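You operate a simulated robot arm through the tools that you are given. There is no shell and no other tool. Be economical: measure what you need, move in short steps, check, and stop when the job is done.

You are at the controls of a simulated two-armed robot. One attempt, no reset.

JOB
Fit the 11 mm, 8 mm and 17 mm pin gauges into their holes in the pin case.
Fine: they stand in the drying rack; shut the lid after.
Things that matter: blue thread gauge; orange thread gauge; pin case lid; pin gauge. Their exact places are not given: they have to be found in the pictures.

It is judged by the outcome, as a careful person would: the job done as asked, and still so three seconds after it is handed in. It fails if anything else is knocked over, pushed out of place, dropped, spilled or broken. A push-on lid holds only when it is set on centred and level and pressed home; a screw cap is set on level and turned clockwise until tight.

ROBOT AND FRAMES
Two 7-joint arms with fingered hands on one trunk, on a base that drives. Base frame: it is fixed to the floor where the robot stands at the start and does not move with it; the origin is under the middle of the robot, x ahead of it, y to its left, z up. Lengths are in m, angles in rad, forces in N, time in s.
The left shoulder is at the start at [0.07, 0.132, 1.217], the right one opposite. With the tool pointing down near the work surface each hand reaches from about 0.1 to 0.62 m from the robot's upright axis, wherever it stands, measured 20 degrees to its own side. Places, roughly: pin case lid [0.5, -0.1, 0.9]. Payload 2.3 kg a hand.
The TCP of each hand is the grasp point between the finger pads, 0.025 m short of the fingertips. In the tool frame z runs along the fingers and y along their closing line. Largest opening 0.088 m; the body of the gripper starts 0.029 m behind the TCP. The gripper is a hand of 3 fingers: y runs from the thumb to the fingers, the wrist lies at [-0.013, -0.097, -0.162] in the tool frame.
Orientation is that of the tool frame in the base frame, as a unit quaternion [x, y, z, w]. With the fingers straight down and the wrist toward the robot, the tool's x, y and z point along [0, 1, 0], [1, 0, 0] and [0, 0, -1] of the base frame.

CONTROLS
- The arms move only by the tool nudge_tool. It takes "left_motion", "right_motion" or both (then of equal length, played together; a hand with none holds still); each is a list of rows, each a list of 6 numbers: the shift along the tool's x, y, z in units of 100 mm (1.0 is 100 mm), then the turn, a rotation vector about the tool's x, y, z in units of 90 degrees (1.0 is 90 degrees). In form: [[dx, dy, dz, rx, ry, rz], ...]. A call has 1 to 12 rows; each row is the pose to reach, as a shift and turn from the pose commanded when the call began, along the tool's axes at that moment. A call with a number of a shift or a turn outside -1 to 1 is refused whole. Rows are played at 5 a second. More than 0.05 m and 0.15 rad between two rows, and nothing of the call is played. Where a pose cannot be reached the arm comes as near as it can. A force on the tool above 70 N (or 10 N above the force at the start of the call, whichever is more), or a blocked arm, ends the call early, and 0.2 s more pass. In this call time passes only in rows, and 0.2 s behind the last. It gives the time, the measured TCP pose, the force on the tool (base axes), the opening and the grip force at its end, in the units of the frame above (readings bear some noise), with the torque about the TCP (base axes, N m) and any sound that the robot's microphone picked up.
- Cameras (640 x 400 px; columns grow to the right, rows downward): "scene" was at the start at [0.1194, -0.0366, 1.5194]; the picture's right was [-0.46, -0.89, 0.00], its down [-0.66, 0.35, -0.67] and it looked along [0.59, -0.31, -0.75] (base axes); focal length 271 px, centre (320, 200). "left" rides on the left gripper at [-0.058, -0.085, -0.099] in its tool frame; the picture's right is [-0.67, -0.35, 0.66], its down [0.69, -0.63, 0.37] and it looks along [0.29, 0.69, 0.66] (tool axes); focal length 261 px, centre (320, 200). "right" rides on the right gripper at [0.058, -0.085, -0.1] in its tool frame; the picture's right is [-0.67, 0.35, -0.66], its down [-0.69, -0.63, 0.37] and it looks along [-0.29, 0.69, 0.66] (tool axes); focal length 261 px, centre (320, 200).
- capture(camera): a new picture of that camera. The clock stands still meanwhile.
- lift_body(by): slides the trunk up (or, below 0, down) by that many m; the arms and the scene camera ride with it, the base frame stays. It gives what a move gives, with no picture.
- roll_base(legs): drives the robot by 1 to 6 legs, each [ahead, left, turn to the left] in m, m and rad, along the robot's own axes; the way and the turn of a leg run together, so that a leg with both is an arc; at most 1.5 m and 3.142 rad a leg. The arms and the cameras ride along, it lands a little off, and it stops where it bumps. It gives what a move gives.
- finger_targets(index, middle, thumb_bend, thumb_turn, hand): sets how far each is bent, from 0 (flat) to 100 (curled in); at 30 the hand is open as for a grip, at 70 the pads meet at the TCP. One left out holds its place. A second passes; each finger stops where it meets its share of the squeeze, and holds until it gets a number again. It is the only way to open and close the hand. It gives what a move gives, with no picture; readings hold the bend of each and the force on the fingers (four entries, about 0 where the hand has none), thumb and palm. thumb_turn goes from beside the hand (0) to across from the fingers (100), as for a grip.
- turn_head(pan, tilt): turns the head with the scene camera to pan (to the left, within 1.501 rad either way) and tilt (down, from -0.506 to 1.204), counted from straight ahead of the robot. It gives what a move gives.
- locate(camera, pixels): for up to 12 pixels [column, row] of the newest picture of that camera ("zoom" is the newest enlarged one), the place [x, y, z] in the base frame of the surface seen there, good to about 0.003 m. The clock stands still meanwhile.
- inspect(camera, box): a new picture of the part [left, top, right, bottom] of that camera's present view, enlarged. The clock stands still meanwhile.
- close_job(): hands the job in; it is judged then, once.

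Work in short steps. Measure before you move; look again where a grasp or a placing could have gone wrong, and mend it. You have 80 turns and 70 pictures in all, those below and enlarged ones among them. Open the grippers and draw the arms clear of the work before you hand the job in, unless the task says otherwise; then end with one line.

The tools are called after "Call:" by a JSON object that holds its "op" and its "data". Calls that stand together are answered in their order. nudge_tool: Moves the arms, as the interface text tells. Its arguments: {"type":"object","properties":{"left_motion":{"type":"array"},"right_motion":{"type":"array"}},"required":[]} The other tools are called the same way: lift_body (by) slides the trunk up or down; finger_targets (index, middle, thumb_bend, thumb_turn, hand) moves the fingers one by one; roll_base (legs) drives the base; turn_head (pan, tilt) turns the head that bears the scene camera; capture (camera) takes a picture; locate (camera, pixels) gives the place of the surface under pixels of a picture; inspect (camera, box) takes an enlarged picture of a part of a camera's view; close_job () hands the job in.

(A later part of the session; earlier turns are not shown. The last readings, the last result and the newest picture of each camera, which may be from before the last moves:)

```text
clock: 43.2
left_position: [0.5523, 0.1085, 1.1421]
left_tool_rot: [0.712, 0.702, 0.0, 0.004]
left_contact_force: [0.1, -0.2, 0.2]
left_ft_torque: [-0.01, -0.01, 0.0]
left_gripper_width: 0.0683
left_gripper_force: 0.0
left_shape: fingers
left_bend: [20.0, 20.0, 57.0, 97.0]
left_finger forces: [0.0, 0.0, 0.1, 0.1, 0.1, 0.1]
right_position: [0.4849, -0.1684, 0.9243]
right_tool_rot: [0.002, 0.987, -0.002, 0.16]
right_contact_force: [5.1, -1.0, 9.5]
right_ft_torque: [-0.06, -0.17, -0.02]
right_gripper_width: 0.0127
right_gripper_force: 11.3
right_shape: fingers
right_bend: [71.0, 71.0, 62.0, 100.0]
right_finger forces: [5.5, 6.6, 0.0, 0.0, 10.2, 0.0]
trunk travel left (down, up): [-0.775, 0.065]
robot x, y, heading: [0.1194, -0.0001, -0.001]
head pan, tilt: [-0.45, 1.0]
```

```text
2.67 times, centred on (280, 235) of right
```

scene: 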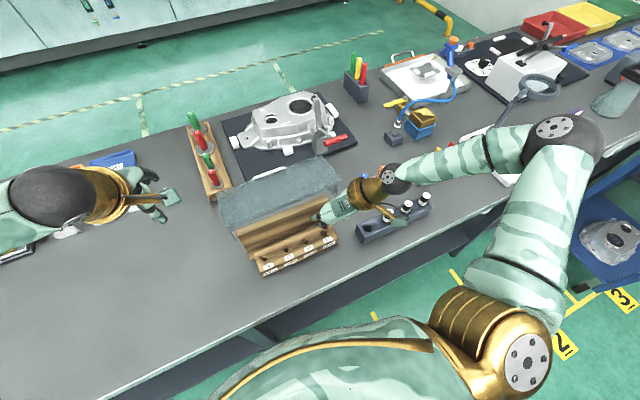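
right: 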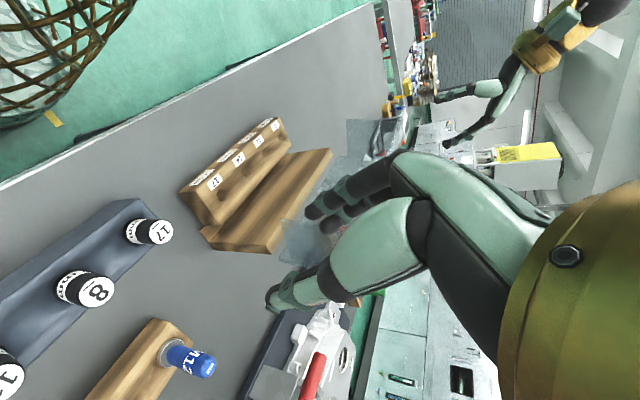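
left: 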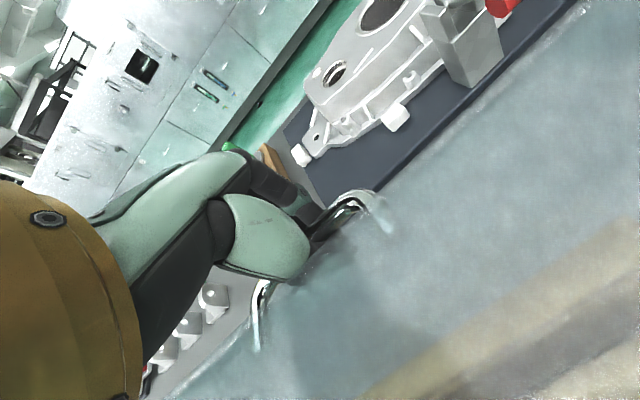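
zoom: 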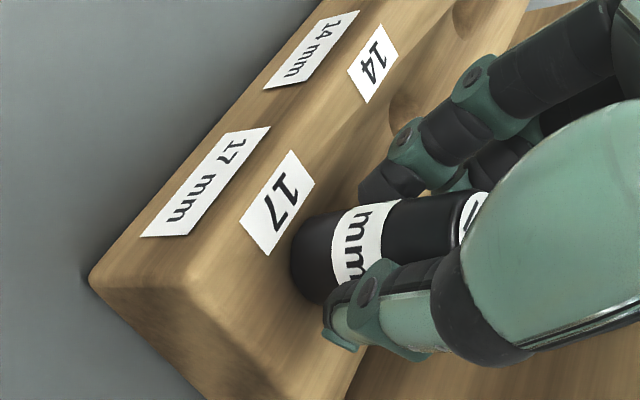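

The cap is seated on the block. I release a little, raise clear, and move back over to the 8 pin.

Call:
{"op": "finger_targets", "data": {"hand": "right", "index": 48, "middle": 48, "thumb_bend": 48}}

Call:
{"op": "nudge_tool", "data": {"right_motion": [[-0.06, 0, -0.19, 0, 0, 0], [-0.125, 0, -0.38, 0, 0, 0], [-0.188, 0, -0.57, 0, 0, 0], [-0.02, 0, -0.625, 0, 0, 0], [0.144, 0, -0.68, 0, 0, 0], [0.144, -0.35, -0.68, 0, 0, 0], [0.144, -0.7, -0.68, 0, 0, 0], [0.144, -1, -0.68, 0, 0, 0]]}}

Call:
{"op": "inspect", "data": {"camera": "scene", "box": [235, 165, 435, 285]}}

```text
clock: 44.2
left_position: [0.551, 0.109, 1.1427]
left_tool_rot: [0.712, 0.703, 0.0, 0.004]
left_contact_force: [0.0, -0.2, -0.1]
left_ft_torque: [0.0, 0.03, -0.03]
left_gripper_width: 0.0684
left_gripper_force: 0.0
left_shape: fingers
left_bend: [20.0, 20.0, 57.0, 97.0]
left_finger forces: [0.0, 0.1, 0.1, 0.1, 0.0, 0.1]
right_position: [0.4831, -0.1696, 0.9216]
right_tool_rot: [0.001, 0.987, -0.002, 0.16]
right_contact_force: [-0.4, 0.1, 0.0]
right_ft_torque: [0.02, -0.02, 0.01]
right_gripper_width: 0.0454
right_gripper_force: 0.1
right_shape: fingers
right_bend: [48.0, 48.0, 48.0, 100.0]
right_finger forces: [0.1, 0.0, 0.1, 0.0, 0.0, 0.0]
trunk travel left (down, up): [-0.775, 0.065]
robot x, y, heading: [0.1149, -0.001, -0.004]
head pan, tilt: [-0.45, 1.0]
```

```text
clock: 46.0
left_position: [0.5512, 0.1091, 1.1428]
left_tool_rot: [0.711, 0.703, 0.0, 0.003]
left_contact_force: [0.3, -0.7, 0.1]
left_ft_torque: [0.0, 0.0, 0.03]
left_gripper_width: 0.0684
left_gripper_force: 0.1
left_shape: fingers
left_bend: [20.0, 20.0, 57.0, 97.0]
left_finger forces: [0.0, 0.2, 0.0, 0.1, 0.0, 0.1]
right_position: [0.449, -0.2711, 0.9837]
right_tool_rot: [0.002, 0.987, -0.001, 0.16]
right_contact_force: [0.2, 0.3, -0.3]
right_ft_torque: [-0.02, -0.02, -0.01]
right_gripper_width: 0.0452
right_gripper_force: 0.0
right_shape: fingers
right_bend: [48.0, 48.0, 48.0, 100.0]
right_finger forces: [0.0, 0.0, 0.0, 0.1, 0.1, 0.0]
trunk travel left (down, up): [-0.775, 0.065]
robot x, y, heading: [0.1181, -0.0045, -0.006]
head pan, tilt: [-0.45, 1.0]
```

```text
3.20 times, centred on (335, 225) of scene
```

zoom: 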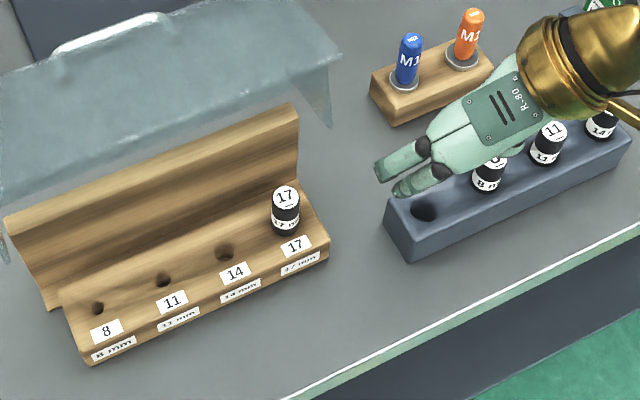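

Pin 17 is seated. I calibrate from this view: cap 17's top and the rims of holes 8, 11.

Call:
{"op": "locate", "data": {"camera": "zoom", "pixels": [[285, 196], [275, 200], [295, 192], [152, 285], [176, 275], [168, 291], [161, 268], [88, 312], [107, 304], [101, 318], [95, 298], [489, 180]]}}

```text
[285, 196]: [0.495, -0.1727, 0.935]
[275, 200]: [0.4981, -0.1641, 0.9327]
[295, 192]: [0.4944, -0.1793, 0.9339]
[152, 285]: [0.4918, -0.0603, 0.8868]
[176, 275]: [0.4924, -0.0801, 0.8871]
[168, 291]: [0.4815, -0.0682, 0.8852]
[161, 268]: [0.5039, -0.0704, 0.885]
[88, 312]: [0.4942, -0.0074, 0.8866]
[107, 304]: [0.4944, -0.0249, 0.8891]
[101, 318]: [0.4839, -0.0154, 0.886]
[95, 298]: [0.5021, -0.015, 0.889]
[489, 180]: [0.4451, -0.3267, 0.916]
```

Hole estimates: 8 at ≈(0.493,-0.0167), 11 at ≈(0.493,-0.0687). Now I go over pin 8 and descend onto it.

Call:
{"op": "nudge_tool", "data": {"right_motion": [[0, -0.3, 0, 0, 0, 0], [0, -0.605, 0, 0, 0, 0], [0.05, -0.605, 0.15, 0, 0, 0], [0.1, -0.605, 0.3, 0, 0, 0], [0.145, -0.605, 0.44, 0, 0, 0], [0.188, -0.605, 0.57, 0, 0, 0]]}}

Call:
{"op": "finger_targets", "data": {"hand": "right", "index": 72, "middle": 72, "thumb_bend": 72}}

```text
clock: 47.4
left_position: [0.5479, 0.1097, 1.1438]
left_tool_rot: [0.712, 0.702, 0.0, 0.006]
left_contact_force: [0.4, -0.1, -0.7]
left_ft_torque: [0.0, -0.01, -0.01]
left_gripper_width: 0.0686
left_gripper_force: 0.0
left_shape: fingers
left_bend: [20.0, 20.0, 57.0, 97.0]
left_finger forces: [0.0, 0.0, 0.1, 0.0, 0.0, 0.1]
right_position: [0.4488, -0.328, 0.9234]
right_tool_rot: [0.002, 0.987, -0.003, 0.162]
right_contact_force: [1.7, -2.8, 13.5]
right_ft_torque: [0.37, -0.1, -0.07]
right_gripper_width: 0.0446
right_gripper_force: 6.8
right_shape: fingers
right_bend: [49.0, 48.0, 48.0, 100.0]
right_finger forces: [13.3, 0.0, 0.0, 0.1, 0.1, 0.0]
trunk travel left (down, up): [-0.775, 0.065]
robot x, y, heading: [0.1156, -0.0022, -0.002]
head pan, tilt: [-0.45, 1.0]
```

```text
clock: 48.4
left_position: [0.5478, 0.1128, 1.1436]
left_tool_rot: [0.711, 0.703, 0.0, 0.006]
left_contact_force: [0.0, -0.1, -0.6]
left_ft_torque: [0.02, 0.02, 0.0]
left_gripper_width: 0.0684
left_gripper_force: 0.1
left_shape: fingers
left_bend: [20.0, 20.0, 57.0, 97.0]
left_finger forces: [0.1, 0.0, 0.0, 0.1, 0.0, 0.0]
right_position: [0.4484, -0.3263, 0.9244]
right_tool_rot: [0.001, 0.987, -0.004, 0.16]
right_contact_force: [0.6, 4.0, 16.0]
right_ft_torque: [0.21, -0.04, -0.02]
right_gripper_width: 0.0133
right_gripper_force: 14.7
right_shape: fingers
right_bend: [71.0, 71.0, 63.0, 100.0]
right_finger forces: [17.3, 3.7, 0.0, 0.0, 8.9, 0.0]
trunk travel left (down, up): [-0.775, 0.065]
robot x, y, heading: [0.1163, 0.0033, -0.002]
head pan, tilt: [-0.45, 1.0]
```

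The index tip touched the rack top (13 N). The grip has closed; I lift 4 mm first and check the grip.

Call:
{"op": "nudge_tool", "data": {"right_motion": [[-0.006, 0, -0.019, 0, 0, 0], [-0.013, 0, -0.038, 0, 0, 0]]}}

Call:
{"op": "inspect", "data": {"camera": "right", "box": [160, 140, 400, 320]}}

```text
clock: 49.0
left_position: [0.5521, 0.1094, 1.1412]
left_tool_rot: [0.711, 0.703, 0.0, 0.004]
left_contact_force: [0.3, -1.0, -0.1]
left_ft_torque: [-0.02, 0.0, 0.03]
left_gripper_width: 0.0683
left_gripper_force: 0.1
left_shape: fingers
left_bend: [20.0, 20.0, 57.0, 97.0]
left_finger forces: [0.0, 0.1, 0.0, 0.1, 0.1, 0.0]
right_position: [0.4479, -0.3293, 0.9259]
right_tool_rot: [0.002, 0.987, -0.003, 0.159]
right_contact_force: [-0.7, 2.5, 0.0]
right_ft_torque: [0.08, 0.03, 0.05]
right_gripper_width: 0.0127
right_gripper_force: 8.6
right_shape: fingers
right_bend: [71.0, 71.0, 63.0, 100.0]
right_finger forces: [6.9, 3.2, 0.1, 0.0, 7.6, 0.1]
trunk travel left (down, up): [-0.775, 0.065]
robot x, y, heading: [0.1176, -0.0, -0.004]
head pan, tilt: [-0.45, 1.0]
```

```text
2.22 times, centred on (280, 230) of right
```

zoom: 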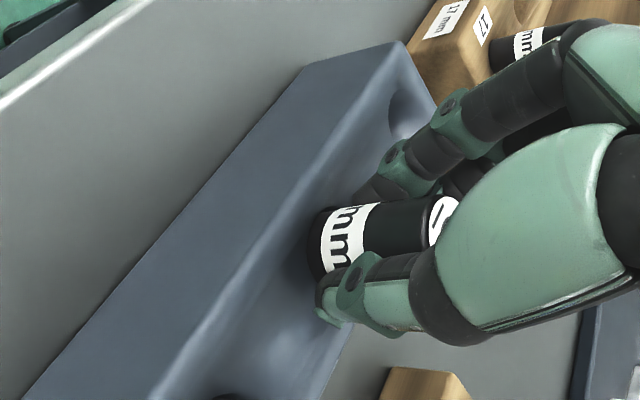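

Grip is good and symmetric. I lift 6 cm and carry pin 8 left in three y-moves, then forward over hole 8.

Call:
{"op": "nudge_tool", "data": {"right_motion": [[-0.06, 0, -0.19, 0, 0, 0], [-0.125, 0, -0.38, 0, 0, 0], [-0.188, 0, -0.57, 0, 0, 0], [-0.188, 0.35, -0.57, 0, 0, 0], [-0.188, 0.7, -0.57, 0, 0, 0], [-0.188, 1, -0.57, 0, 0, 0]]}}

Call:
{"op": "nudge_tool", "data": {"right_motion": [[0, 0.35, 0, 0, 0, 0], [0, 0.7, 0, 0, 0, 0], [0, 1, 0, 0, 0, 0]]}}

Call:
{"op": "nudge_tool", "data": {"right_motion": [[0, 0.35, 0, 0, 0, 0], [0, 0.7, 0, 0, 0, 0], [0, 1, 0, 0, 0, 0], [-0.17, 1, 0.06, 0, 0, 0], [-0.356, 1, 0.118, 0, 0, 0]]}}

Call:
{"op": "inspect", "data": {"camera": "right", "box": [160, 160, 360, 310]}}

```text
clock: 50.4
left_position: [0.5525, 0.1092, 1.142]
left_tool_rot: [0.712, 0.703, 0.0, 0.003]
left_contact_force: [-0.5, -0.2, -0.3]
left_ft_torque: [-0.02, 0.01, -0.03]
left_gripper_width: 0.0682
left_gripper_force: 0.1
left_shape: fingers
left_bend: [20.0, 20.0, 57.0, 97.0]
left_finger forces: [0.0, 0.0, 0.0, 0.0, 0.1, 0.0]
right_position: [0.4485, -0.2271, 0.9867]
right_tool_rot: [0.001, 0.987, -0.002, 0.159]
right_contact_force: [0.2, 0.6, -0.6]
right_ft_torque: [0.02, -0.05, 0.01]
right_gripper_width: 0.0128
right_gripper_force: 8.4
right_shape: fingers
right_bend: [71.0, 71.0, 63.0, 100.0]
right_finger forces: [5.8, 2.9, 0.1, 0.0, 8.6, 0.0]
trunk travel left (down, up): [-0.775, 0.065]
robot x, y, heading: [0.1171, 0.0011, 0.003]
head pan, tilt: [-0.45, 1.0]
```

```text
clock: 51.2
left_position: [0.5523, 0.1085, 1.1419]
left_tool_rot: [0.711, 0.703, 0.0, 0.004]
left_contact_force: [0.6, -0.5, -0.1]
left_ft_torque: [0.0, -0.06, 0.02]
left_gripper_width: 0.0683
left_gripper_force: 0.0
left_shape: fingers
left_bend: [20.0, 20.0, 57.0, 97.0]
left_finger forces: [0.0, 0.0, 0.1, 0.0, 0.1, 0.0]
right_position: [0.4494, -0.1294, 0.9846]
right_tool_rot: [0.002, 0.987, -0.002, 0.159]
right_contact_force: [-0.4, -0.4, -0.1]
right_ft_torque: [0.01, 0.01, 0.02]
right_gripper_width: 0.0124
right_gripper_force: 8.7
right_shape: fingers
right_bend: [71.0, 71.0, 63.0, 100.0]
right_finger forces: [5.8, 3.1, 0.0, 0.0, 8.5, 0.0]
trunk travel left (down, up): [-0.775, 0.065]
robot x, y, heading: [0.1127, -0.0021, -0.002]
head pan, tilt: [-0.45, 1.0]
```

```text
clock: 52.4
left_position: [0.5519, 0.1084, 1.1409]
left_tool_rot: [0.712, 0.702, 0.0, 0.003]
left_contact_force: [-0.3, 0.4, 0.1]
left_ft_torque: [-0.01, 0.02, -0.01]
left_gripper_width: 0.0685
left_gripper_force: 0.1
left_shape: fingers
left_bend: [20.0, 20.0, 57.0, 97.0]
left_finger forces: [0.0, 0.0, 0.0, 0.0, 0.0, 0.1]
right_position: [0.4883, -0.0295, 0.9842]
right_tool_rot: [0.002, 0.987, -0.001, 0.159]
right_contact_force: [0.5, -0.3, -1.0]
right_ft_torque: [0.03, 0.0, -0.02]
right_gripper_width: 0.0126
right_gripper_force: 9.0
right_shape: fingers
right_bend: [71.0, 71.0, 63.0, 100.0]
right_finger forces: [5.8, 3.2, 0.1, 0.0, 8.2, 0.0]
trunk travel left (down, up): [-0.775, 0.065]
robot x, y, heading: [0.117, 0.0031, -0.004]
head pan, tilt: [-0.45, 1.0]
```

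```text
2.67 times, centred on (260, 235) of right
```

zoom: 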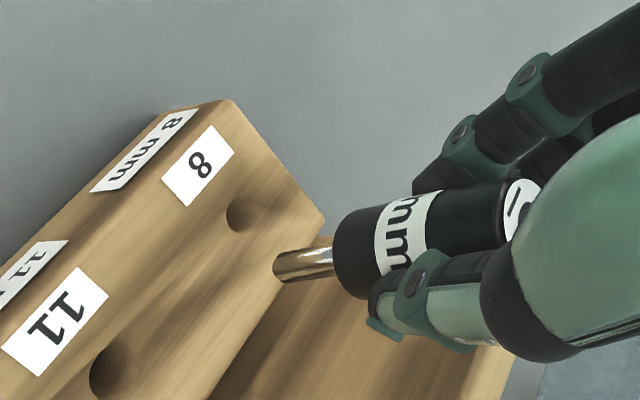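

The pin looks tilted ~8° in the grip. I measure its axis and the hole-8 rim.

Call:
{"op": "locate", "data": {"camera": "zoom", "pixels": [[281, 269], [290, 267], [305, 265], [325, 260], [345, 255], [400, 243], [440, 225], [480, 215], [223, 216], [254, 216], [238, 196], [238, 236]]}}

```text
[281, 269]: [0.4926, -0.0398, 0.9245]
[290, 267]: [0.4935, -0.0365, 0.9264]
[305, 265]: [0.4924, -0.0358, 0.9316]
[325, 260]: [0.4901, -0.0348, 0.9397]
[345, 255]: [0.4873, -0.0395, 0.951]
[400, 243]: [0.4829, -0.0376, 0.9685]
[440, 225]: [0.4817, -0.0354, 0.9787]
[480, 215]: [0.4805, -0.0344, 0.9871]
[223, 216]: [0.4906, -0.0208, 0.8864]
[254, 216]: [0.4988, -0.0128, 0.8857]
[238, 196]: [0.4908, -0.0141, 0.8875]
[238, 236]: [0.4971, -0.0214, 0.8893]
```

I shift toward hole 8 by ≈(0,+19.5 mm) and lower 32 mm so the tip is just above the surface, then check closely; the tilt can be corrected once the tip is in.

Call:
{"op": "nudge_tool", "data": {"right_motion": [[0, 0.195, 0, 0, 0, 0], [0.03, 0.195, 0.1, 0, 0, 0], [0.065, 0.195, 0.2, 0, 0, 0], [0.0975, 0.195, 0.305, 0, 0, 0]]}}

Call:
{"op": "inspect", "data": {"camera": "right", "box": [180, 180, 340, 300]}}

```text
clock: 53.4
left_position: [0.552, 0.1095, 1.143]
left_tool_rot: [0.711, 0.703, 0.0, 0.005]
left_contact_force: [-0.9, 0.5, -1.1]
left_ft_torque: [0.04, 0.05, 0.04]
left_gripper_width: 0.068
left_gripper_force: 0.1
left_shape: fingers
left_bend: [20.0, 20.0, 57.0, 97.0]
left_finger forces: [0.0, 0.0, 0.0, 0.0, 0.0, 0.0]
right_position: [0.4869, -0.0117, 0.9534]
right_tool_rot: [0.001, 0.987, -0.003, 0.159]
right_contact_force: [0.8, -0.5, -0.5]
right_ft_torque: [0.01, -0.02, -0.03]
right_gripper_width: 0.0127
right_gripper_force: 8.7
right_shape: fingers
right_bend: [71.0, 71.0, 63.0, 100.0]
right_finger forces: [5.7, 3.1, 0.0, 0.0, 8.2, 0.0]
trunk travel left (down, up): [-0.775, 0.065]
robot x, y, heading: [0.1138, 0.0029, -0.005]
head pan, tilt: [-0.45, 1.0]
```

```text
3.33 times, centred on (260, 240) of right
```

zoom: 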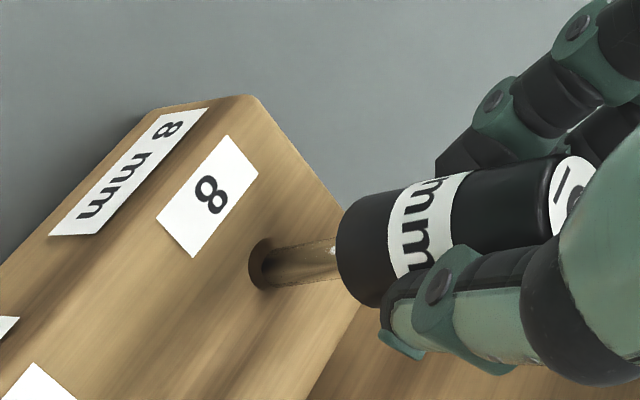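

The tip is nearly over hole 8, needing about (+1,+2.6) mm. I shift and lower 7 mm gently.

Call:
{"op": "nudge_tool", "data": {"right_motion": [[-0.008, 0.026, 0.003, 0, 0, 0], [-0.002, 0.026, 0.022, 0, 0, 0], [0.004, 0.026, 0.041, 0, 0, 0], [0.011, 0.026, 0.06, 0, 0, 0], [0.017, 0.026, 0.079, 0, 0, 0]]}}

Call:
{"op": "inspect", "data": {"camera": "right", "box": [180, 180, 340, 300]}}

```text
clock: 54.6
left_position: [0.5518, 0.1081, 1.1428]
left_tool_rot: [0.712, 0.703, 0.0, 0.004]
left_contact_force: [-0.6, -0.2, -0.3]
left_ft_torque: [-0.02, 0.03, 0.01]
left_gripper_width: 0.0685
left_gripper_force: 0.0
left_shape: fingers
left_bend: [20.0, 20.0, 57.0, 97.0]
left_finger forces: [0.0, 0.0, 0.0, 0.0, 0.0, 0.1]
right_position: [0.488, -0.0087, 0.9464]
right_tool_rot: [0.002, 0.987, -0.002, 0.16]
right_contact_force: [-0.4, -1.5, 0.0]
right_ft_torque: [-0.02, -0.02, -0.02]
right_gripper_width: 0.0125
right_gripper_force: 9.6
right_shape: fingers
right_bend: [71.0, 71.0, 63.0, 100.0]
right_finger forces: [5.7, 3.3, 0.0, 0.1, 9.0, 0.1]
trunk travel left (down, up): [-0.775, 0.065]
robot x, y, heading: [0.1168, 0.0009, -0.003]
head pan, tilt: [-0.45, 1.0]
```

```text
3.33 times, centred on (260, 240) of right
```

zoom: 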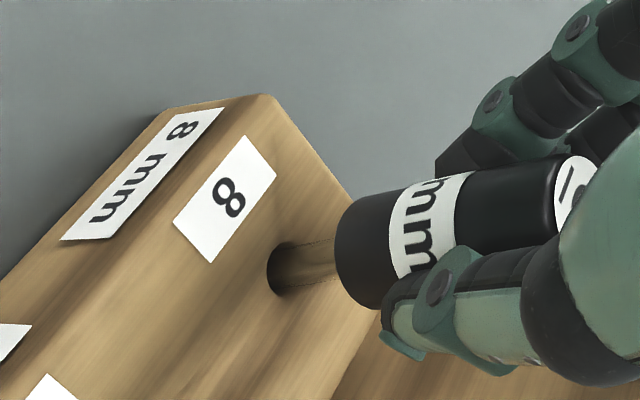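

The tip entered freely. The pin's top leans +y by ~8° (TCP y −0.0087 vs hole −0.017), so I rotate the hand about base x by 8° around the tip while shifting −y 9 mm.

Call:
{"op": "nudge_tool", "data": {"right_motion": [[0, -0.022, 0, -0.021, 0, 0.007], [0, -0.044, 0, -0.043, 0, 0.014], [0, -0.066, 0, -0.064, 0, 0.021], [0, -0.088, 0, -0.085, 0, 0.028]]}}

Call:
{"op": "inspect", "data": {"camera": "right", "box": [180, 180, 340, 300]}}

```text
clock: 55.6
left_position: [0.551, 0.1082, 1.1421]
left_tool_rot: [0.711, 0.703, 0.0, 0.003]
left_contact_force: [0.2, 0.2, 0.0]
left_ft_torque: [0.03, 0.0, 0.03]
left_gripper_width: 0.0683
left_gripper_force: 0.1
left_shape: fingers
left_bend: [20.0, 20.0, 57.0, 97.0]
left_finger forces: [0.1, 0.1, 0.1, 0.1, 0.1, 0.0]
right_position: [0.4887, -0.0177, 0.9448]
right_tool_rot: [0.012, 0.985, 0.067, 0.158]
right_contact_force: [-1.2, -0.9, -0.4]
right_ft_torque: [-0.03, 0.0, -0.02]
right_gripper_width: 0.0125
right_gripper_force: 8.8
right_shape: fingers
right_bend: [71.0, 71.0, 63.0, 100.0]
right_finger forces: [5.8, 3.2, 0.0, 0.0, 8.7, 0.0]
trunk travel left (down, up): [-0.775, 0.065]
robot x, y, heading: [0.114, -0.0008, -0.006]
head pan, tilt: [-0.45, 1.0]
```

```text
3.33 times, centred on (260, 240) of right
```

zoom: 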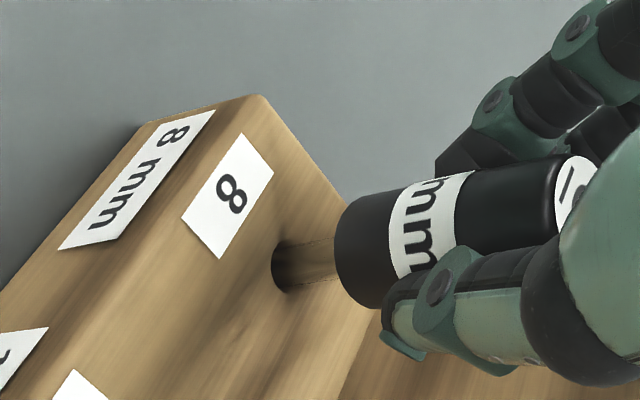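

Low forces: the pin follows. I lower it vertically ~25 mm until it seats.

Call:
{"op": "nudge_tool", "data": {"right_motion": [[0.012, -0.005, 0.038, 0, 0, 0], [0.025, -0.011, 0.075, 0, 0, 0], [0.037, -0.016, 0.113, 0, 0, 0], [0.05, -0.022, 0.15, 0, 0, 0], [0.059, -0.026, 0.18, 0, 0, 0], [0.068, -0.03, 0.207, 0, 0, 0], [0.074, -0.033, 0.226, 0, 0, 0], [0.079, -0.035, 0.24, 0, 0, 0], [0.084, -0.037, 0.254, 0, 0, 0]]}}

Call:
{"op": "inspect", "data": {"camera": "right", "box": [160, 160, 380, 325]}}

```text
clock: 57.6
left_position: [0.5495, 0.1085, 1.1435]
left_tool_rot: [0.711, 0.703, 0.001, 0.004]
left_contact_force: [0.0, -0.3, -0.3]
left_ft_torque: [-0.01, 0.0, 0.01]
left_gripper_width: 0.0685
left_gripper_force: 0.0
left_shape: fingers
left_bend: [20.0, 20.0, 57.0, 97.0]
left_finger forces: [0.0, 0.0, 0.0, 0.0, 0.0, 0.0]
right_position: [0.4883, -0.0164, 0.9204]
right_tool_rot: [0.013, 0.984, 0.068, 0.161]
right_contact_force: [3.5, 1.7, 16.6]
right_ft_torque: [0.01, -0.14, -0.05]
right_gripper_width: 0.0129
right_gripper_force: 11.6
right_shape: fingers
right_bend: [71.0, 67.0, 63.0, 100.0]
right_finger forces: [7.1, 6.6, 0.1, 0.1, 9.7, 0.0]
trunk travel left (down, up): [-0.775, 0.065]
robot x, y, heading: [0.1173, 0.0013, 0.0]
head pan, tilt: [-0.45, 1.0]
```

```text
2.42 times, centred on (270, 242) of right
```

zoom: 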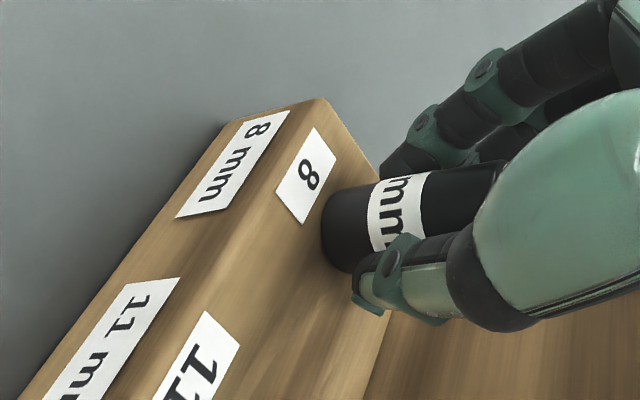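

Pin 8 is seated. I release, rise, straighten the hand, and travel back to above the 11 pin.

Call:
{"op": "finger_targets", "data": {"hand": "right", "index": 48, "middle": 48, "thumb_bend": 48}}

Call:
{"op": "nudge_tool", "data": {"right_motion": [[-0.07, 0.03, -0.21, 0, 0, 0], [-0.14, 0.06, -0.42, 0, 0, 0], [-0.2, 0.088, -0.61, 0, 0, 0], [-0.02, 0.087, -0.67, 0.043, 0, -0.014], [0.161, 0.087, -0.729, 0.085, 0, -0.028]]}}

Call:
{"op": "nudge_tool", "data": {"right_motion": [[0, -0.35, 0, 0, 0, 0], [0, -0.7, 0, 0, 0, 0], [0, -1, 0, 0, 0, 0]]}}

Call:
{"op": "nudge_tool", "data": {"right_motion": [[0, -0.35, 0, 0, 0, 0], [0, -0.7, 0, 0, 0, 0], [0, -1, 0, 0, 0, 0]]}}

Call:
{"op": "nudge_tool", "data": {"right_motion": [[0, -0.35, 0, 0, 0, 0], [0, -0.7, 0, 0, 0, 0], [0, -1, 0, 0, 0, 0]]}}

Call:
{"op": "inspect", "data": {"camera": "scene", "box": [235, 165, 435, 285]}}

```text
clock: 58.6
left_position: [0.5513, 0.1086, 1.1423]
left_tool_rot: [0.711, 0.703, 0.0, 0.004]
left_contact_force: [0.7, 0.2, 0.7]
left_ft_torque: [0.03, 0.0, -0.02]
left_gripper_width: 0.0684
left_gripper_force: 0.1
left_shape: fingers
left_bend: [20.0, 20.0, 57.0, 97.0]
left_finger forces: [0.1, 0.1, 0.1, 0.0, 0.0, 0.0]
right_position: [0.4883, -0.0169, 0.9178]
right_tool_rot: [0.012, 0.985, 0.067, 0.159]
right_contact_force: [0.8, -0.1, -0.2]
right_ft_torque: [-0.01, 0.01, 0.02]
right_gripper_width: 0.0454
right_gripper_force: 0.0
right_shape: fingers
right_bend: [48.0, 48.0, 48.0, 100.0]
right_finger forces: [0.1, 0.0, 0.1, 0.0, 0.0, 0.0]
trunk travel left (down, up): [-0.775, 0.065]
robot x, y, heading: [0.1149, -0.0028, -0.006]
head pan, tilt: [-0.45, 1.0]
```

```text
clock: 59.8
left_position: [0.5514, 0.1104, 1.1428]
left_tool_rot: [0.711, 0.703, 0.0, 0.005]
left_contact_force: [-0.5, -0.3, -0.6]
left_ft_torque: [-0.05, 0.04, -0.04]
left_gripper_width: 0.0683
left_gripper_force: 0.1
left_shape: fingers
left_bend: [20.0, 20.0, 57.0, 97.0]
left_finger forces: [0.1, 0.0, 0.0, 0.1, 0.0, 0.0]
right_position: [0.4519, -0.015, 0.9835]
right_tool_rot: [0.001, 0.987, -0.004, 0.16]
right_contact_force: [0.2, -0.1, -0.7]
right_ft_torque: [0.01, 0.02, 0.04]
right_gripper_width: 0.0454
right_gripper_force: 0.0
right_shape: fingers
right_bend: [48.0, 48.0, 48.0, 100.0]
right_finger forces: [0.0, 0.0, 0.0, 0.0, 0.0, 0.0]
trunk travel left (down, up): [-0.775, 0.065]
robot x, y, heading: [0.1132, 0.0005, 0.001]
head pan, tilt: [-0.45, 1.0]
```

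```text
clock: 60.6
left_position: [0.5519, 0.1079, 1.1424]
left_tool_rot: [0.712, 0.702, 0.0, 0.003]
left_contact_force: [0.6, -0.3, -0.4]
left_ft_torque: [-0.01, 0.0, 0.02]
left_gripper_width: 0.0684
left_gripper_force: 0.1
left_shape: fingers
left_bend: [20.0, 20.0, 57.0, 97.0]
left_finger forces: [0.0, 0.0, 0.1, 0.0, 0.1, 0.0]
right_position: [0.4507, -0.1195, 0.9818]
right_tool_rot: [0.001, 0.987, -0.002, 0.16]
right_contact_force: [0.0, 0.0, 0.8]
right_ft_torque: [0.01, -0.01, -0.03]
right_gripper_width: 0.0454
right_gripper_force: 0.0
right_shape: fingers
right_bend: [48.0, 48.0, 48.0, 100.0]
right_finger forces: [0.1, 0.0, 0.0, 0.0, 0.0, 0.0]
trunk travel left (down, up): [-0.775, 0.065]
robot x, y, heading: [0.1174, -0.0018, -0.001]
head pan, tilt: [-0.45, 1.0]
```

```text
clock: 61.4
left_position: [0.5518, 0.1097, 1.1423]
left_tool_rot: [0.712, 0.703, 0.0, 0.004]
left_contact_force: [-0.6, 0.3, -0.1]
left_ft_torque: [0.01, 0.0, -0.01]
left_gripper_width: 0.0683
left_gripper_force: 0.0
left_shape: fingers
left_bend: [20.0, 20.0, 57.0, 97.0]
left_finger forces: [0.2, 0.0, 0.1, 0.1, 0.0, 0.0]
right_position: [0.4501, -0.2191, 0.9846]
right_tool_rot: [0.002, 0.987, -0.001, 0.159]
right_contact_force: [-0.3, 0.6, -0.9]
right_ft_torque: [0.02, -0.03, -0.01]
right_gripper_width: 0.0456
right_gripper_force: 0.1
right_shape: fingers
right_bend: [48.0, 48.0, 48.0, 100.0]
right_finger forces: [0.1, 0.0, 0.0, 0.0, 0.0, 0.1]
trunk travel left (down, up): [-0.775, 0.065]
robot x, y, heading: [0.1157, -0.003, -0.001]
head pan, tilt: [-0.45, 1.0]
```

```text
clock: 62.2
left_position: [0.5518, 0.1079, 1.1414]
left_tool_rot: [0.713, 0.702, 0.001, 0.004]
left_contact_force: [-0.2, 0.5, 0.9]
left_ft_torque: [-0.01, 0.03, 0.0]
left_gripper_width: 0.0684
left_gripper_force: 0.0
left_shape: fingers
left_bend: [20.0, 20.0, 57.0, 97.0]
left_finger forces: [0.0, 0.0, 0.0, 0.0, 0.0, 0.0]
right_position: [0.4478, -0.3191, 0.9839]
right_tool_rot: [0.001, 0.987, 0.0, 0.159]
right_contact_force: [-0.8, 0.7, -0.2]
right_ft_torque: [-0.03, 0.0, -0.01]
right_gripper_width: 0.0451
right_gripper_force: 0.1
right_shape: fingers
right_bend: [48.0, 48.0, 48.0, 100.0]
right_finger forces: [0.0, 0.0, 0.1, 0.1, 0.0, 0.1]
trunk travel left (down, up): [-0.775, 0.065]
robot x, y, heading: [0.1174, -0.0014, 0.003]
head pan, tilt: [-0.45, 1.0]
```

```text
3.20 times, centred on (335, 225) of scene
```

zoom: 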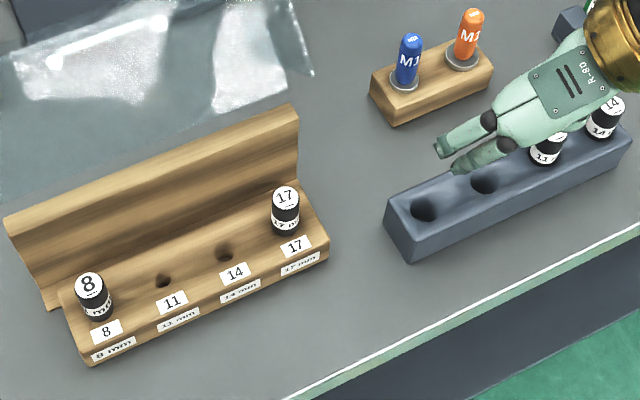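

Pins 17 and 8 are seated (the lid has opened a bit further, fine). I move over pin 11, descend to TCP z≈0.928 and close.

Call:
{"op": "nudge_tool", "data": {"right_motion": [[0, -0.34, 0, 0, 0, 0], [0, -0.675, 0, 0, 0, 0], [0.05, -0.675, 0.15, 0, 0, 0], [0.1, -0.675, 0.3, 0, 0, 0], [0.14, -0.675, 0.42, 0, 0, 0], [0.176, -0.675, 0.532, 0, 0, 0]]}}

Call:
{"op": "finger_targets", "data": {"hand": "right", "index": 72, "middle": 72, "thumb_bend": 72}}

```text
clock: 63.6
left_position: [0.5517, 0.1082, 1.1429]
left_tool_rot: [0.711, 0.703, 0.0, 0.004]
left_contact_force: [-0.9, 0.3, -0.3]
left_ft_torque: [0.05, 0.03, 0.02]
left_gripper_width: 0.0684
left_gripper_force: 0.0
left_shape: fingers
left_bend: [20.0, 20.0, 57.0, 97.0]
left_finger forces: [0.0, 0.0, 0.0, 0.1, 0.0, 0.1]
right_position: [0.4492, -0.3846, 0.9273]
right_tool_rot: [0.002, 0.987, -0.002, 0.159]
right_contact_force: [0.7, 0.2, 0.4]
right_ft_torque: [-0.03, -0.02, 0.04]
right_gripper_width: 0.0453
right_gripper_force: 0.1
right_shape: fingers
right_bend: [48.0, 48.0, 48.0, 100.0]
right_finger forces: [0.0, 0.0, 0.1, 0.1, 0.1, 0.1]
trunk travel left (down, up): [-0.775, 0.065]
robot x, y, heading: [0.1179, -0.0032, -0.004]
head pan, tilt: [-0.45, 1.0]
```

```text
clock: 64.6
left_position: [0.5516, 0.1081, 1.1421]
left_tool_rot: [0.711, 0.703, 0.0, 0.003]
left_contact_force: [-0.1, 0.5, -0.2]
left_ft_torque: [0.01, -0.01, 0.0]
left_gripper_width: 0.0684
left_gripper_force: 0.0
left_shape: fingers
left_bend: [20.0, 20.0, 57.0, 97.0]
left_finger forces: [0.1, 0.0, 0.1, 0.0, 0.0, 0.0]
right_position: [0.4481, -0.3847, 0.9288]
right_tool_rot: [0.001, 0.987, -0.002, 0.16]
right_contact_force: [-0.2, 0.3, 0.1]
right_ft_torque: [0.01, -0.01, -0.03]
right_gripper_width: 0.013
right_gripper_force: 9.0
right_shape: fingers
right_bend: [71.0, 71.0, 63.0, 100.0]
right_finger forces: [6.3, 3.3, 0.0, 0.0, 9.0, 0.1]
trunk travel left (down, up): [-0.775, 0.065]
robot x, y, heading: [0.1182, 0.0001, -0.001]
head pan, tilt: [-0.45, 1.0]
```

Clean grip. I lift 6 cm, carry pin 11 left and forward to above hole 11, then look.

Call:
{"op": "nudge_tool", "data": {"right_motion": [[-0.06, 0, -0.19, 0, 0, 0], [-0.125, 0, -0.38, 0, 0, 0], [-0.188, 0, -0.57, 0, 0, 0], [-0.188, 0.35, -0.57, 0, 0, 0], [-0.188, 0.7, -0.57, 0, 0, 0], [-0.188, 1, -0.57, 0, 0, 0]]}}

Call:
{"op": "nudge_tool", "data": {"right_motion": [[0, 0.35, 0, 0, 0, 0], [0, 0.7, 0, 0, 0, 0], [0, 1, 0, 0, 0, 0]]}}

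Call:
{"op": "nudge_tool", "data": {"right_motion": [[0, 0.35, 0, 0, 0, 0], [0, 0.7, 0, 0, 0, 0], [0, 1, 0, 0, 0, 0]]}}

Call:
{"op": "nudge_tool", "data": {"right_motion": [[0, 0.18, 0, 0, 0, 0], [-0.17, 0.18, 0.06, 0, 0, 0], [-0.356, 0.18, 0.118, 0, 0, 0], [-0.313, 0.18, 0.25, 0, 0, 0], [-0.27, 0.18, 0.38, 0, 0, 0]]}}

Call:
{"op": "inspect", "data": {"camera": "right", "box": [180, 180, 340, 300]}}

```text
clock: 66.0
left_position: [0.5515, 0.1089, 1.1419]
left_tool_rot: [0.712, 0.702, -0.001, 0.004]
left_contact_force: [-0.4, 0.1, -0.3]
left_ft_torque: [-0.03, 0.03, 0.0]
left_gripper_width: 0.0683
left_gripper_force: 0.1
left_shape: fingers
left_bend: [20.0, 20.0, 57.0, 97.0]
left_finger forces: [0.1, 0.1, 0.0, 0.1, 0.0, 0.0]
right_position: [0.4473, -0.2838, 0.9876]
right_tool_rot: [0.001, 0.987, -0.002, 0.158]
right_contact_force: [0.1, 0.3, 0.0]
right_ft_torque: [-0.03, 0.02, -0.01]
right_gripper_width: 0.0127
right_gripper_force: 8.9
right_shape: fingers
right_bend: [71.0, 71.0, 63.0, 100.0]
right_finger forces: [6.3, 3.2, 0.0, 0.0, 8.8, 0.0]
trunk travel left (down, up): [-0.775, 0.065]
robot x, y, heading: [0.1163, -0.0016, -0.004]
head pan, tilt: [-0.45, 1.0]
```

```text
clock: 66.8
left_position: [0.5508, 0.1098, 1.1428]
left_tool_rot: [0.711, 0.703, 0.0, 0.004]
left_contact_force: [0.5, 0.2, -0.8]
left_ft_torque: [0.01, 0.02, -0.01]
left_gripper_width: 0.0682
left_gripper_force: 0.1
left_shape: fingers
left_bend: [20.0, 20.0, 57.0, 97.0]
left_finger forces: [0.1, 0.0, 0.1, 0.1, 0.0, 0.0]
right_position: [0.4498, -0.1824, 0.987]
right_tool_rot: [0.002, 0.987, -0.003, 0.159]
right_contact_force: [-0.4, -0.7, -0.5]
right_ft_torque: [0.04, -0.01, -0.03]
right_gripper_width: 0.0133
right_gripper_force: 9.1
right_shape: fingers
right_bend: [71.0, 71.0, 63.0, 100.0]
right_finger forces: [6.3, 3.2, 0.0, 0.0, 9.0, 0.1]
trunk travel left (down, up): [-0.775, 0.065]
robot x, y, heading: [0.1162, 0.0004, -0.003]
head pan, tilt: [-0.45, 1.0]
```

```text
clock: 67.6
left_position: [0.5508, 0.1088, 1.1413]
left_tool_rot: [0.712, 0.703, 0.0, 0.004]
left_contact_force: [0.1, -0.6, -0.1]
left_ft_torque: [0.04, 0.0, 0.01]
left_gripper_width: 0.0682
left_gripper_force: 0.1
left_shape: fingers
left_bend: [20.0, 20.0, 57.0, 97.0]
left_finger forces: [0.1, 0.0, 0.1, 0.0, 0.1, 0.0]
right_position: [0.4484, -0.0835, 0.9877]
right_tool_rot: [0.001, 0.987, -0.002, 0.16]
right_contact_force: [0.9, -0.5, -0.9]
right_ft_torque: [-0.02, -0.02, -0.02]
right_gripper_width: 0.013
right_gripper_force: 9.3
right_shape: fingers
right_bend: [71.0, 71.0, 63.0, 100.0]
right_finger forces: [6.3, 3.2, 0.1, 0.0, 9.0, 0.1]
trunk travel left (down, up): [-0.775, 0.065]
robot x, y, heading: [0.1126, -0.0006, -0.002]
head pan, tilt: [-0.45, 1.0]
```

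```text
clock: 68.8
left_position: [0.5511, 0.109, 1.1425]
left_tool_rot: [0.711, 0.703, 0.0, 0.004]
left_contact_force: [-0.1, 0.5, -0.8]
left_ft_torque: [-0.01, 0.0, -0.01]
left_gripper_width: 0.0683
left_gripper_force: 0.1
left_shape: fingers
left_bend: [20.0, 20.0, 57.0, 97.0]
left_finger forces: [0.2, 0.1, 0.0, 0.0, 0.0, 0.0]
right_position: [0.4868, -0.0659, 0.9599]
right_tool_rot: [0.001, 0.987, -0.003, 0.16]
right_contact_force: [-0.6, 0.4, -0.4]
right_ft_torque: [-0.02, 0.0, -0.02]
right_gripper_width: 0.0127
right_gripper_force: 9.2
right_shape: fingers
right_bend: [71.0, 71.0, 63.0, 100.0]
right_finger forces: [6.3, 3.2, 0.0, 0.0, 8.8, 0.0]
trunk travel left (down, up): [-0.775, 0.065]
robot x, y, heading: [0.1193, -0.0009, -0.004]
head pan, tilt: [-0.45, 1.0]
```

```text
3.33 times, centred on (260, 240) of right
```

zoom: 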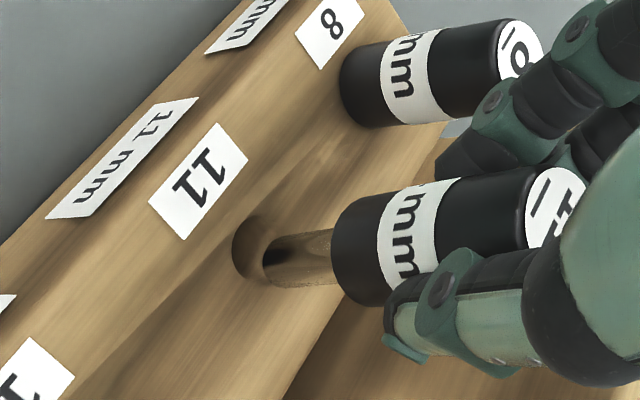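

The pin is nearly vertical. I locate rim and shank to refine the correction.

Call:
{"op": "locate", "data": {"camera": "zoom", "pixels": [[228, 247], [252, 210], [245, 284], [266, 262], [275, 262], [290, 260], [310, 258], [345, 250], [370, 245], [430, 230], [500, 210]]}}

```text
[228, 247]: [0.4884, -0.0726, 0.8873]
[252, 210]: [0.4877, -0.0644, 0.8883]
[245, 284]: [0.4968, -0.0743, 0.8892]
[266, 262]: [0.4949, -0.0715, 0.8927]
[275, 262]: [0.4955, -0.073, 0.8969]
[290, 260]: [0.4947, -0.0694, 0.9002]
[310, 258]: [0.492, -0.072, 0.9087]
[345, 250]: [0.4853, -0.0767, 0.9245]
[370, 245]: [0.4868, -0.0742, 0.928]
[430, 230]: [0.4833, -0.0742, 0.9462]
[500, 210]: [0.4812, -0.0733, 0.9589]
```

The tip leans ~4–5° toward +x, putting it ~4–5 mm past the hole centre. I rotate the hand 4.5° about y (which brings the tip back) and lower 3 mm, then check.

Call:
{"op": "nudge_tool", "data": {"right_motion": [[0, 0, 0, 0, 0.025, 0], [-0.004, 0, 0.003, 0, 0.05, 0], [0.002, 0, 0.031, 0, 0.05, 0]]}}

Call:
{"op": "inspect", "data": {"camera": "right", "box": [180, 180, 340, 300]}}

Call:
{"op": "locate", "data": {"camera": "zoom", "pixels": [[270, 262], [280, 262], [295, 260], [315, 258], [345, 252], [370, 247], [430, 236], [480, 225]]}}

```text
clock: 69.6
left_position: [0.5521, 0.1093, 1.1409]
left_tool_rot: [0.712, 0.703, 0.0, 0.004]
left_contact_force: [-0.7, -0.1, 0.1]
left_ft_torque: [0.03, 0.01, -0.01]
left_gripper_width: 0.0683
left_gripper_force: 0.0
left_shape: fingers
left_bend: [20.0, 20.0, 57.0, 97.0]
left_finger forces: [0.1, 0.0, 0.0, 0.1, 0.0, 0.0]
right_position: [0.4883, -0.0669, 0.9556]
right_tool_rot: [0.001, 0.993, -0.002, 0.12]
right_contact_force: [-0.2, -0.7, -1.2]
right_ft_torque: [-0.02, 0.0, 0.01]
right_gripper_width: 0.0131
right_gripper_force: 9.5
right_shape: fingers
right_bend: [71.0, 71.0, 63.0, 100.0]
right_finger forces: [6.4, 3.2, 0.0, 0.0, 8.8, 0.1]
trunk travel left (down, up): [-0.775, 0.065]
robot x, y, heading: [0.1171, -0.0012, -0.001]
head pan, tilt: [-0.45, 1.0]
```

```text
3.33 times, centred on (260, 240) of right
```

zoom: 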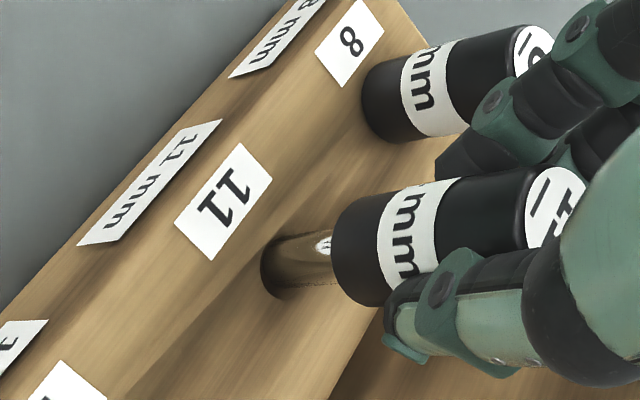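

```text
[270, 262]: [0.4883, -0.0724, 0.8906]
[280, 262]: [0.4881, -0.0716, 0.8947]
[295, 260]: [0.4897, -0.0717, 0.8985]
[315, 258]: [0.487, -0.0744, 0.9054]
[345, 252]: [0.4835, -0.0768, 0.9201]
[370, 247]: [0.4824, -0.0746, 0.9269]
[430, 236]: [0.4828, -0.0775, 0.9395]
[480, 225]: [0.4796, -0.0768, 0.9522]
```

Axis (0.4925,-0.069) now matches the hole (0.4926,-0.069). I lower gently.

Call:
{"op": "nudge_tool", "data": {"right_motion": [[0.005, 0, 0.02, 0, 0, 0], [0.01, 0, 0.04, 0, 0, 0], [0.015, 0, 0.06, 0, 0, 0], [0.02, 0, 0.08, 0, 0, 0], [0.025, 0, 0.1, 0, 0, 0]]}}

```text
clock: 70.8
left_position: [0.551, 0.1087, 1.1436]
left_tool_rot: [0.711, 0.703, 0.0, 0.003]
left_contact_force: [0.2, 0.2, -0.1]
left_ft_torque: [-0.03, -0.01, 0.0]
left_gripper_width: 0.0683
left_gripper_force: 0.1
left_shape: fingers
left_bend: [20.0, 20.0, 57.0, 97.0]
left_finger forces: [0.1, 0.0, 0.0, 0.0, 0.0, 0.0]
right_position: [0.4873, -0.0666, 0.9462]
right_tool_rot: [0.001, 0.993, -0.003, 0.12]
right_contact_force: [0.7, -0.4, 0.1]
right_ft_torque: [0.0, 0.01, 0.02]
right_gripper_width: 0.013
right_gripper_force: 9.0
right_shape: fingers
right_bend: [71.0, 71.0, 63.0, 100.0]
right_finger forces: [6.3, 3.2, 0.0, 0.0, 8.8, 0.0]
trunk travel left (down, up): [-0.775, 0.065]
robot x, y, heading: [0.1166, -0.0002, -0.003]
head pan, tilt: [-0.45, 1.0]
```

It is in without force. I continue lowering ~25 mm to the seat.

Call:
{"op": "nudge_tool", "data": {"right_motion": [[0.009, 0, 0.036, 0, 0, 0], [0.018, 0, 0.073, 0, 0, 0], [0.027, 0, 0.11, 0, 0, 0], [0.036, 0, 0.146, 0, 0, 0], [0.044, 0, 0.18, 0, 0, 0], [0.05, 0, 0.205, 0, 0, 0], [0.055, 0, 0.225, 0, 0, 0], [0.059, 0, 0.24, 0, 0, 0], [0.063, 0, 0.255, 0, 0, 0]]}}

```text
clock: 72.8
left_position: [0.5503, 0.1108, 1.1423]
left_tool_rot: [0.711, 0.703, 0.0, 0.005]
left_contact_force: [-0.2, -0.2, 1.2]
left_ft_torque: [-0.03, 0.01, -0.01]
left_gripper_width: 0.0682
left_gripper_force: 0.1
left_shape: fingers
left_bend: [20.0, 20.0, 57.0, 97.0]
left_finger forces: [0.0, 0.1, 0.0, 0.1, 0.1, 0.0]
right_position: [0.4874, -0.0648, 0.9199]
right_tool_rot: [0.001, 0.993, -0.002, 0.122]
right_contact_force: [6.8, 3.2, 17.9]
right_ft_torque: [-0.03, -0.22, 0.0]
right_gripper_width: 0.013
right_gripper_force: 13.5
right_shape: fingers
right_bend: [71.0, 72.0, 63.0, 100.0]
right_finger forces: [7.1, 8.8, 0.1, 0.0, 9.9, 0.1]
trunk travel left (down, up): [-0.775, 0.065]
robot x, y, heading: [0.1166, -0.0052, -0.004]
head pan, tilt: [-0.45, 1.0]
```

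Seated at 18 N. I release, raise and draw the right arm back to the right, then take a picture.

Call:
{"op": "finger_targets", "data": {"hand": "right", "index": 50, "middle": 50, "thumb_bend": 50}}

Call:
{"op": "nudge_tool", "data": {"right_motion": [[-0.05, 0, -0.2, 0, 0, 0], [-0.1, 0, -0.4, 0, 0, 0], [-0.15, 0, -0.61, 0, 0, 0], [0.15, 0, -0.68, 0, 0, 0], [0.5, 0, -0.77, 0, 0, 0], [0.5, -0.4, -0.77, 0, 0, 0], [0.5, -0.8, -0.77, 0, 0, 0], [0.5, -1, -0.9, 0, 0, 0]]}}

Call:
{"op": "nudge_tool", "data": {"right_motion": [[0, -0.4, -0.1, 0, 0, 0], [-0.1, -0.8, -0.4, 0, 0, 0], [-0.2, -1, -0.8, 0, 0, 0]]}}

Call:
{"op": "capture", "data": {"camera": "scene"}}

```text
clock: 73.8
left_position: [0.5509, 0.1089, 1.1422]
left_tool_rot: [0.712, 0.702, 0.001, 0.002]
left_contact_force: [-0.2, 0.1, 0.1]
left_ft_torque: [0.04, 0.0, 0.03]
left_gripper_width: 0.0684
left_gripper_force: 0.0
left_shape: fingers
left_bend: [20.0, 20.0, 57.0, 97.0]
left_finger forces: [0.0, 0.0, 0.1, 0.1, 0.0, 0.0]
right_position: [0.4884, -0.0683, 0.9191]
right_tool_rot: [0.002, 0.993, -0.003, 0.12]
right_contact_force: [0.7, -3.5, 0.0]
right_ft_torque: [0.07, 0.03, -0.03]
right_gripper_width: 0.0408
right_gripper_force: 1.3
right_shape: fingers
right_bend: [50.0, 51.0, 50.0, 100.0]
right_finger forces: [0.1, 2.6, 0.0, 0.1, 0.1, 0.1]
trunk travel left (down, up): [-0.775, 0.065]
robot x, y, heading: [0.1173, -0.0015, -0.006]
head pan, tilt: [-0.45, 1.0]
```

```text
clock: 75.6
left_position: [0.5511, 0.1086, 1.1424]
left_tool_rot: [0.711, 0.703, 0.001, 0.004]
left_contact_force: [-0.1, -0.3, 0.2]
left_ft_torque: [0.0, -0.01, -0.02]
left_gripper_width: 0.0685
left_gripper_force: 0.0
left_shape: fingers
left_bend: [20.0, 20.0, 57.0, 97.0]
left_finger forces: [0.0, 0.0, 0.0, 0.0, 0.0, 0.0]
right_position: [0.4158, -0.1648, 0.9951]
right_tool_rot: [0.001, 0.993, -0.002, 0.121]
right_contact_force: [0.1, 0.1, 0.2]
right_ft_torque: [0.0, -0.03, 0.0]
right_gripper_width: 0.0409
right_gripper_force: 0.1
right_shape: fingers
right_bend: [50.0, 50.0, 50.0, 100.0]
right_finger forces: [0.0, 0.0, 0.0, 0.0, 0.0, 0.0]
trunk travel left (down, up): [-0.775, 0.065]
robot x, y, heading: [0.1182, -0.0011, -0.001]
head pan, tilt: [-0.45, 1.0]
```

```text
refused: row 2 steps farther than a row can; nothing moved
```

```text
4 pictures are left
```

scene: 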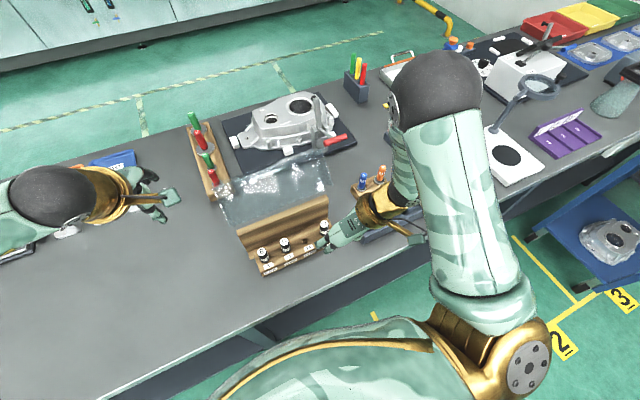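

All three pins sit in the case. I locate the lid's parts in this picture to plan closing it.

Call:
{"op": "locate", "data": {"camera": "scene", "pixels": [[258, 186], [270, 180], [282, 173], [290, 169], [230, 226], [270, 211], [325, 195], [222, 195], [320, 155], [330, 160], [232, 235], [305, 165]]}}

Call:
{"op": "inspect", "data": {"camera": "scene", "box": [205, 135, 345, 285]}}

```text
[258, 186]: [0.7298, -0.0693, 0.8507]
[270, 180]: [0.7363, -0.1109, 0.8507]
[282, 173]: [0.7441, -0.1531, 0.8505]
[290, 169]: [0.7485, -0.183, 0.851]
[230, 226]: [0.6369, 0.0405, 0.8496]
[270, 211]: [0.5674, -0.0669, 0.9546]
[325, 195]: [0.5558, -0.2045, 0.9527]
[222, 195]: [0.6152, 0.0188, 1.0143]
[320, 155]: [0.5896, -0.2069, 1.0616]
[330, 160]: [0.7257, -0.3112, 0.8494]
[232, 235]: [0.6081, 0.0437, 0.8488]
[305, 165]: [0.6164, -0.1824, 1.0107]
```

```text
2.67 times, centred on (275, 210) of scene
```

zoom: 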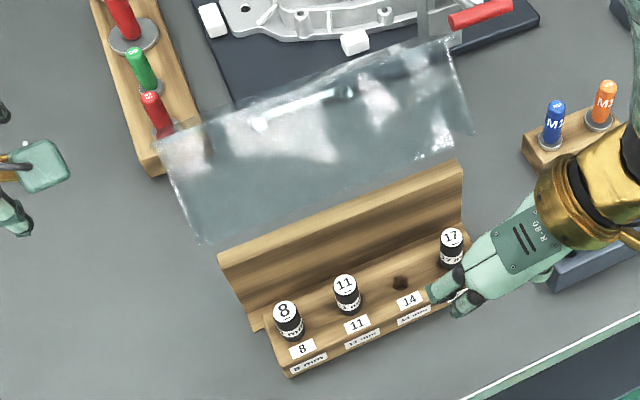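

The lid now leans back ~140° open; its side-wall corner near (0.495, ·, 1.04) can be pressed down to close it. First I get the right hand out of the lid's sweep: up and right.

Call:
{"op": "nudge_tool", "data": {"right_motion": [[-0.02, -0.3, -0.1, 0, 0, 0], [-0.05, -0.6, -0.25, 0, 0, 0], [-0.1, -0.85, -0.45, 0, 0, 0], [-0.15, -1, -0.7, 0, 0, 0]]}}

Call:
{"op": "nudge_tool", "data": {"right_motion": [[0, -0.35, -0.1, 0, 0, 0], [0, -0.7, -0.2, 0, 0, 0], [0, -1, -0.3, 0, 0, 0]]}}

Call:
{"op": "finger_targets", "data": {"hand": "left", "index": 70, "middle": 70, "thumb_bend": 70}}

```text
clock: 76.6
left_position: [0.5505, 0.1094, 1.1423]
left_tool_rot: [0.711, 0.703, 0.0, 0.004]
left_contact_force: [0.1, -0.2, -0.1]
left_ft_torque: [-0.02, -0.02, 0.03]
left_gripper_width: 0.0683
left_gripper_force: 0.1
left_shape: fingers
left_bend: [20.0, 20.0, 57.0, 97.0]
left_finger forces: [0.0, 0.0, 0.1, 0.0, 0.0, 0.1]
right_position: [0.4151, -0.2634, 1.0671]
right_tool_rot: [0.001, 0.993, -0.002, 0.121]
right_contact_force: [0.2, 1.1, 0.0]
right_ft_torque: [0.01, -0.04, 0.05]
right_gripper_width: 0.0409
right_gripper_force: 0.0
right_shape: fingers
right_bend: [50.0, 50.0, 50.0, 100.0]
right_finger forces: [0.1, 0.1, 0.0, 0.0, 0.1, 0.0]
trunk travel left (down, up): [-0.775, 0.065]
robot x, y, heading: [0.116, 0.0028, -0.0]
head pan, tilt: [-0.45, 1.0]
```

```text
clock: 77.4
left_position: [0.5524, 0.1073, 1.1418]
left_tool_rot: [0.712, 0.702, 0.0, 0.003]
left_contact_force: [-0.3, 0.0, 0.8]
left_ft_torque: [0.02, -0.01, 0.02]
left_gripper_width: 0.0682
left_gripper_force: 0.0
left_shape: fingers
left_bend: [20.0, 20.0, 57.0, 97.0]
left_finger forces: [0.0, 0.0, 0.0, 0.0, 0.1, 0.0]
right_position: [0.4077, -0.3661, 1.0953]
right_tool_rot: [0.001, 0.993, 0.0, 0.12]
right_contact_force: [0.4, 0.1, -0.4]
right_ft_torque: [0.03, -0.02, 0.0]
right_gripper_width: 0.0408
right_gripper_force: 0.2
right_shape: fingers
right_bend: [50.0, 50.0, 50.0, 100.0]
right_finger forces: [0.1, 0.1, 0.1, 0.0, 0.0, 0.0]
trunk travel left (down, up): [-0.775, 0.065]
robot x, y, heading: [0.1163, 0.0005, -0.004]
head pan, tilt: [-0.45, 1.0]
```

```text
clock: 78.4
left_position: [0.5521, 0.1078, 1.1419]
left_tool_rot: [0.712, 0.703, 0.0, 0.003]
left_contact_force: [0.4, -0.1, -0.5]
left_ft_torque: [-0.06, -0.01, 0.0]
left_gripper_width: 0.0
left_gripper_force: 0.0
left_shape: fingers
left_bend: [70.0, 70.0, 70.0, 97.0]
left_finger forces: [0.1, 0.1, 0.1, 0.1, 0.0, 0.0]
right_position: [0.4105, -0.3658, 1.0961]
right_tool_rot: [0.002, 0.993, -0.002, 0.121]
right_contact_force: [0.2, -0.6, -0.3]
right_ft_torque: [0.01, -0.01, 0.04]
right_gripper_width: 0.0409
right_gripper_force: 0.0
right_shape: fingers
right_bend: [50.0, 50.0, 50.0, 100.0]
right_finger forces: [0.1, 0.1, 0.0, 0.0, 0.0, 0.0]
trunk travel left (down, up): [-0.775, 0.065]
robot x, y, heading: [0.1142, -0.0044, -0.003]
head pan, tilt: [-0.45, 1.0]
```

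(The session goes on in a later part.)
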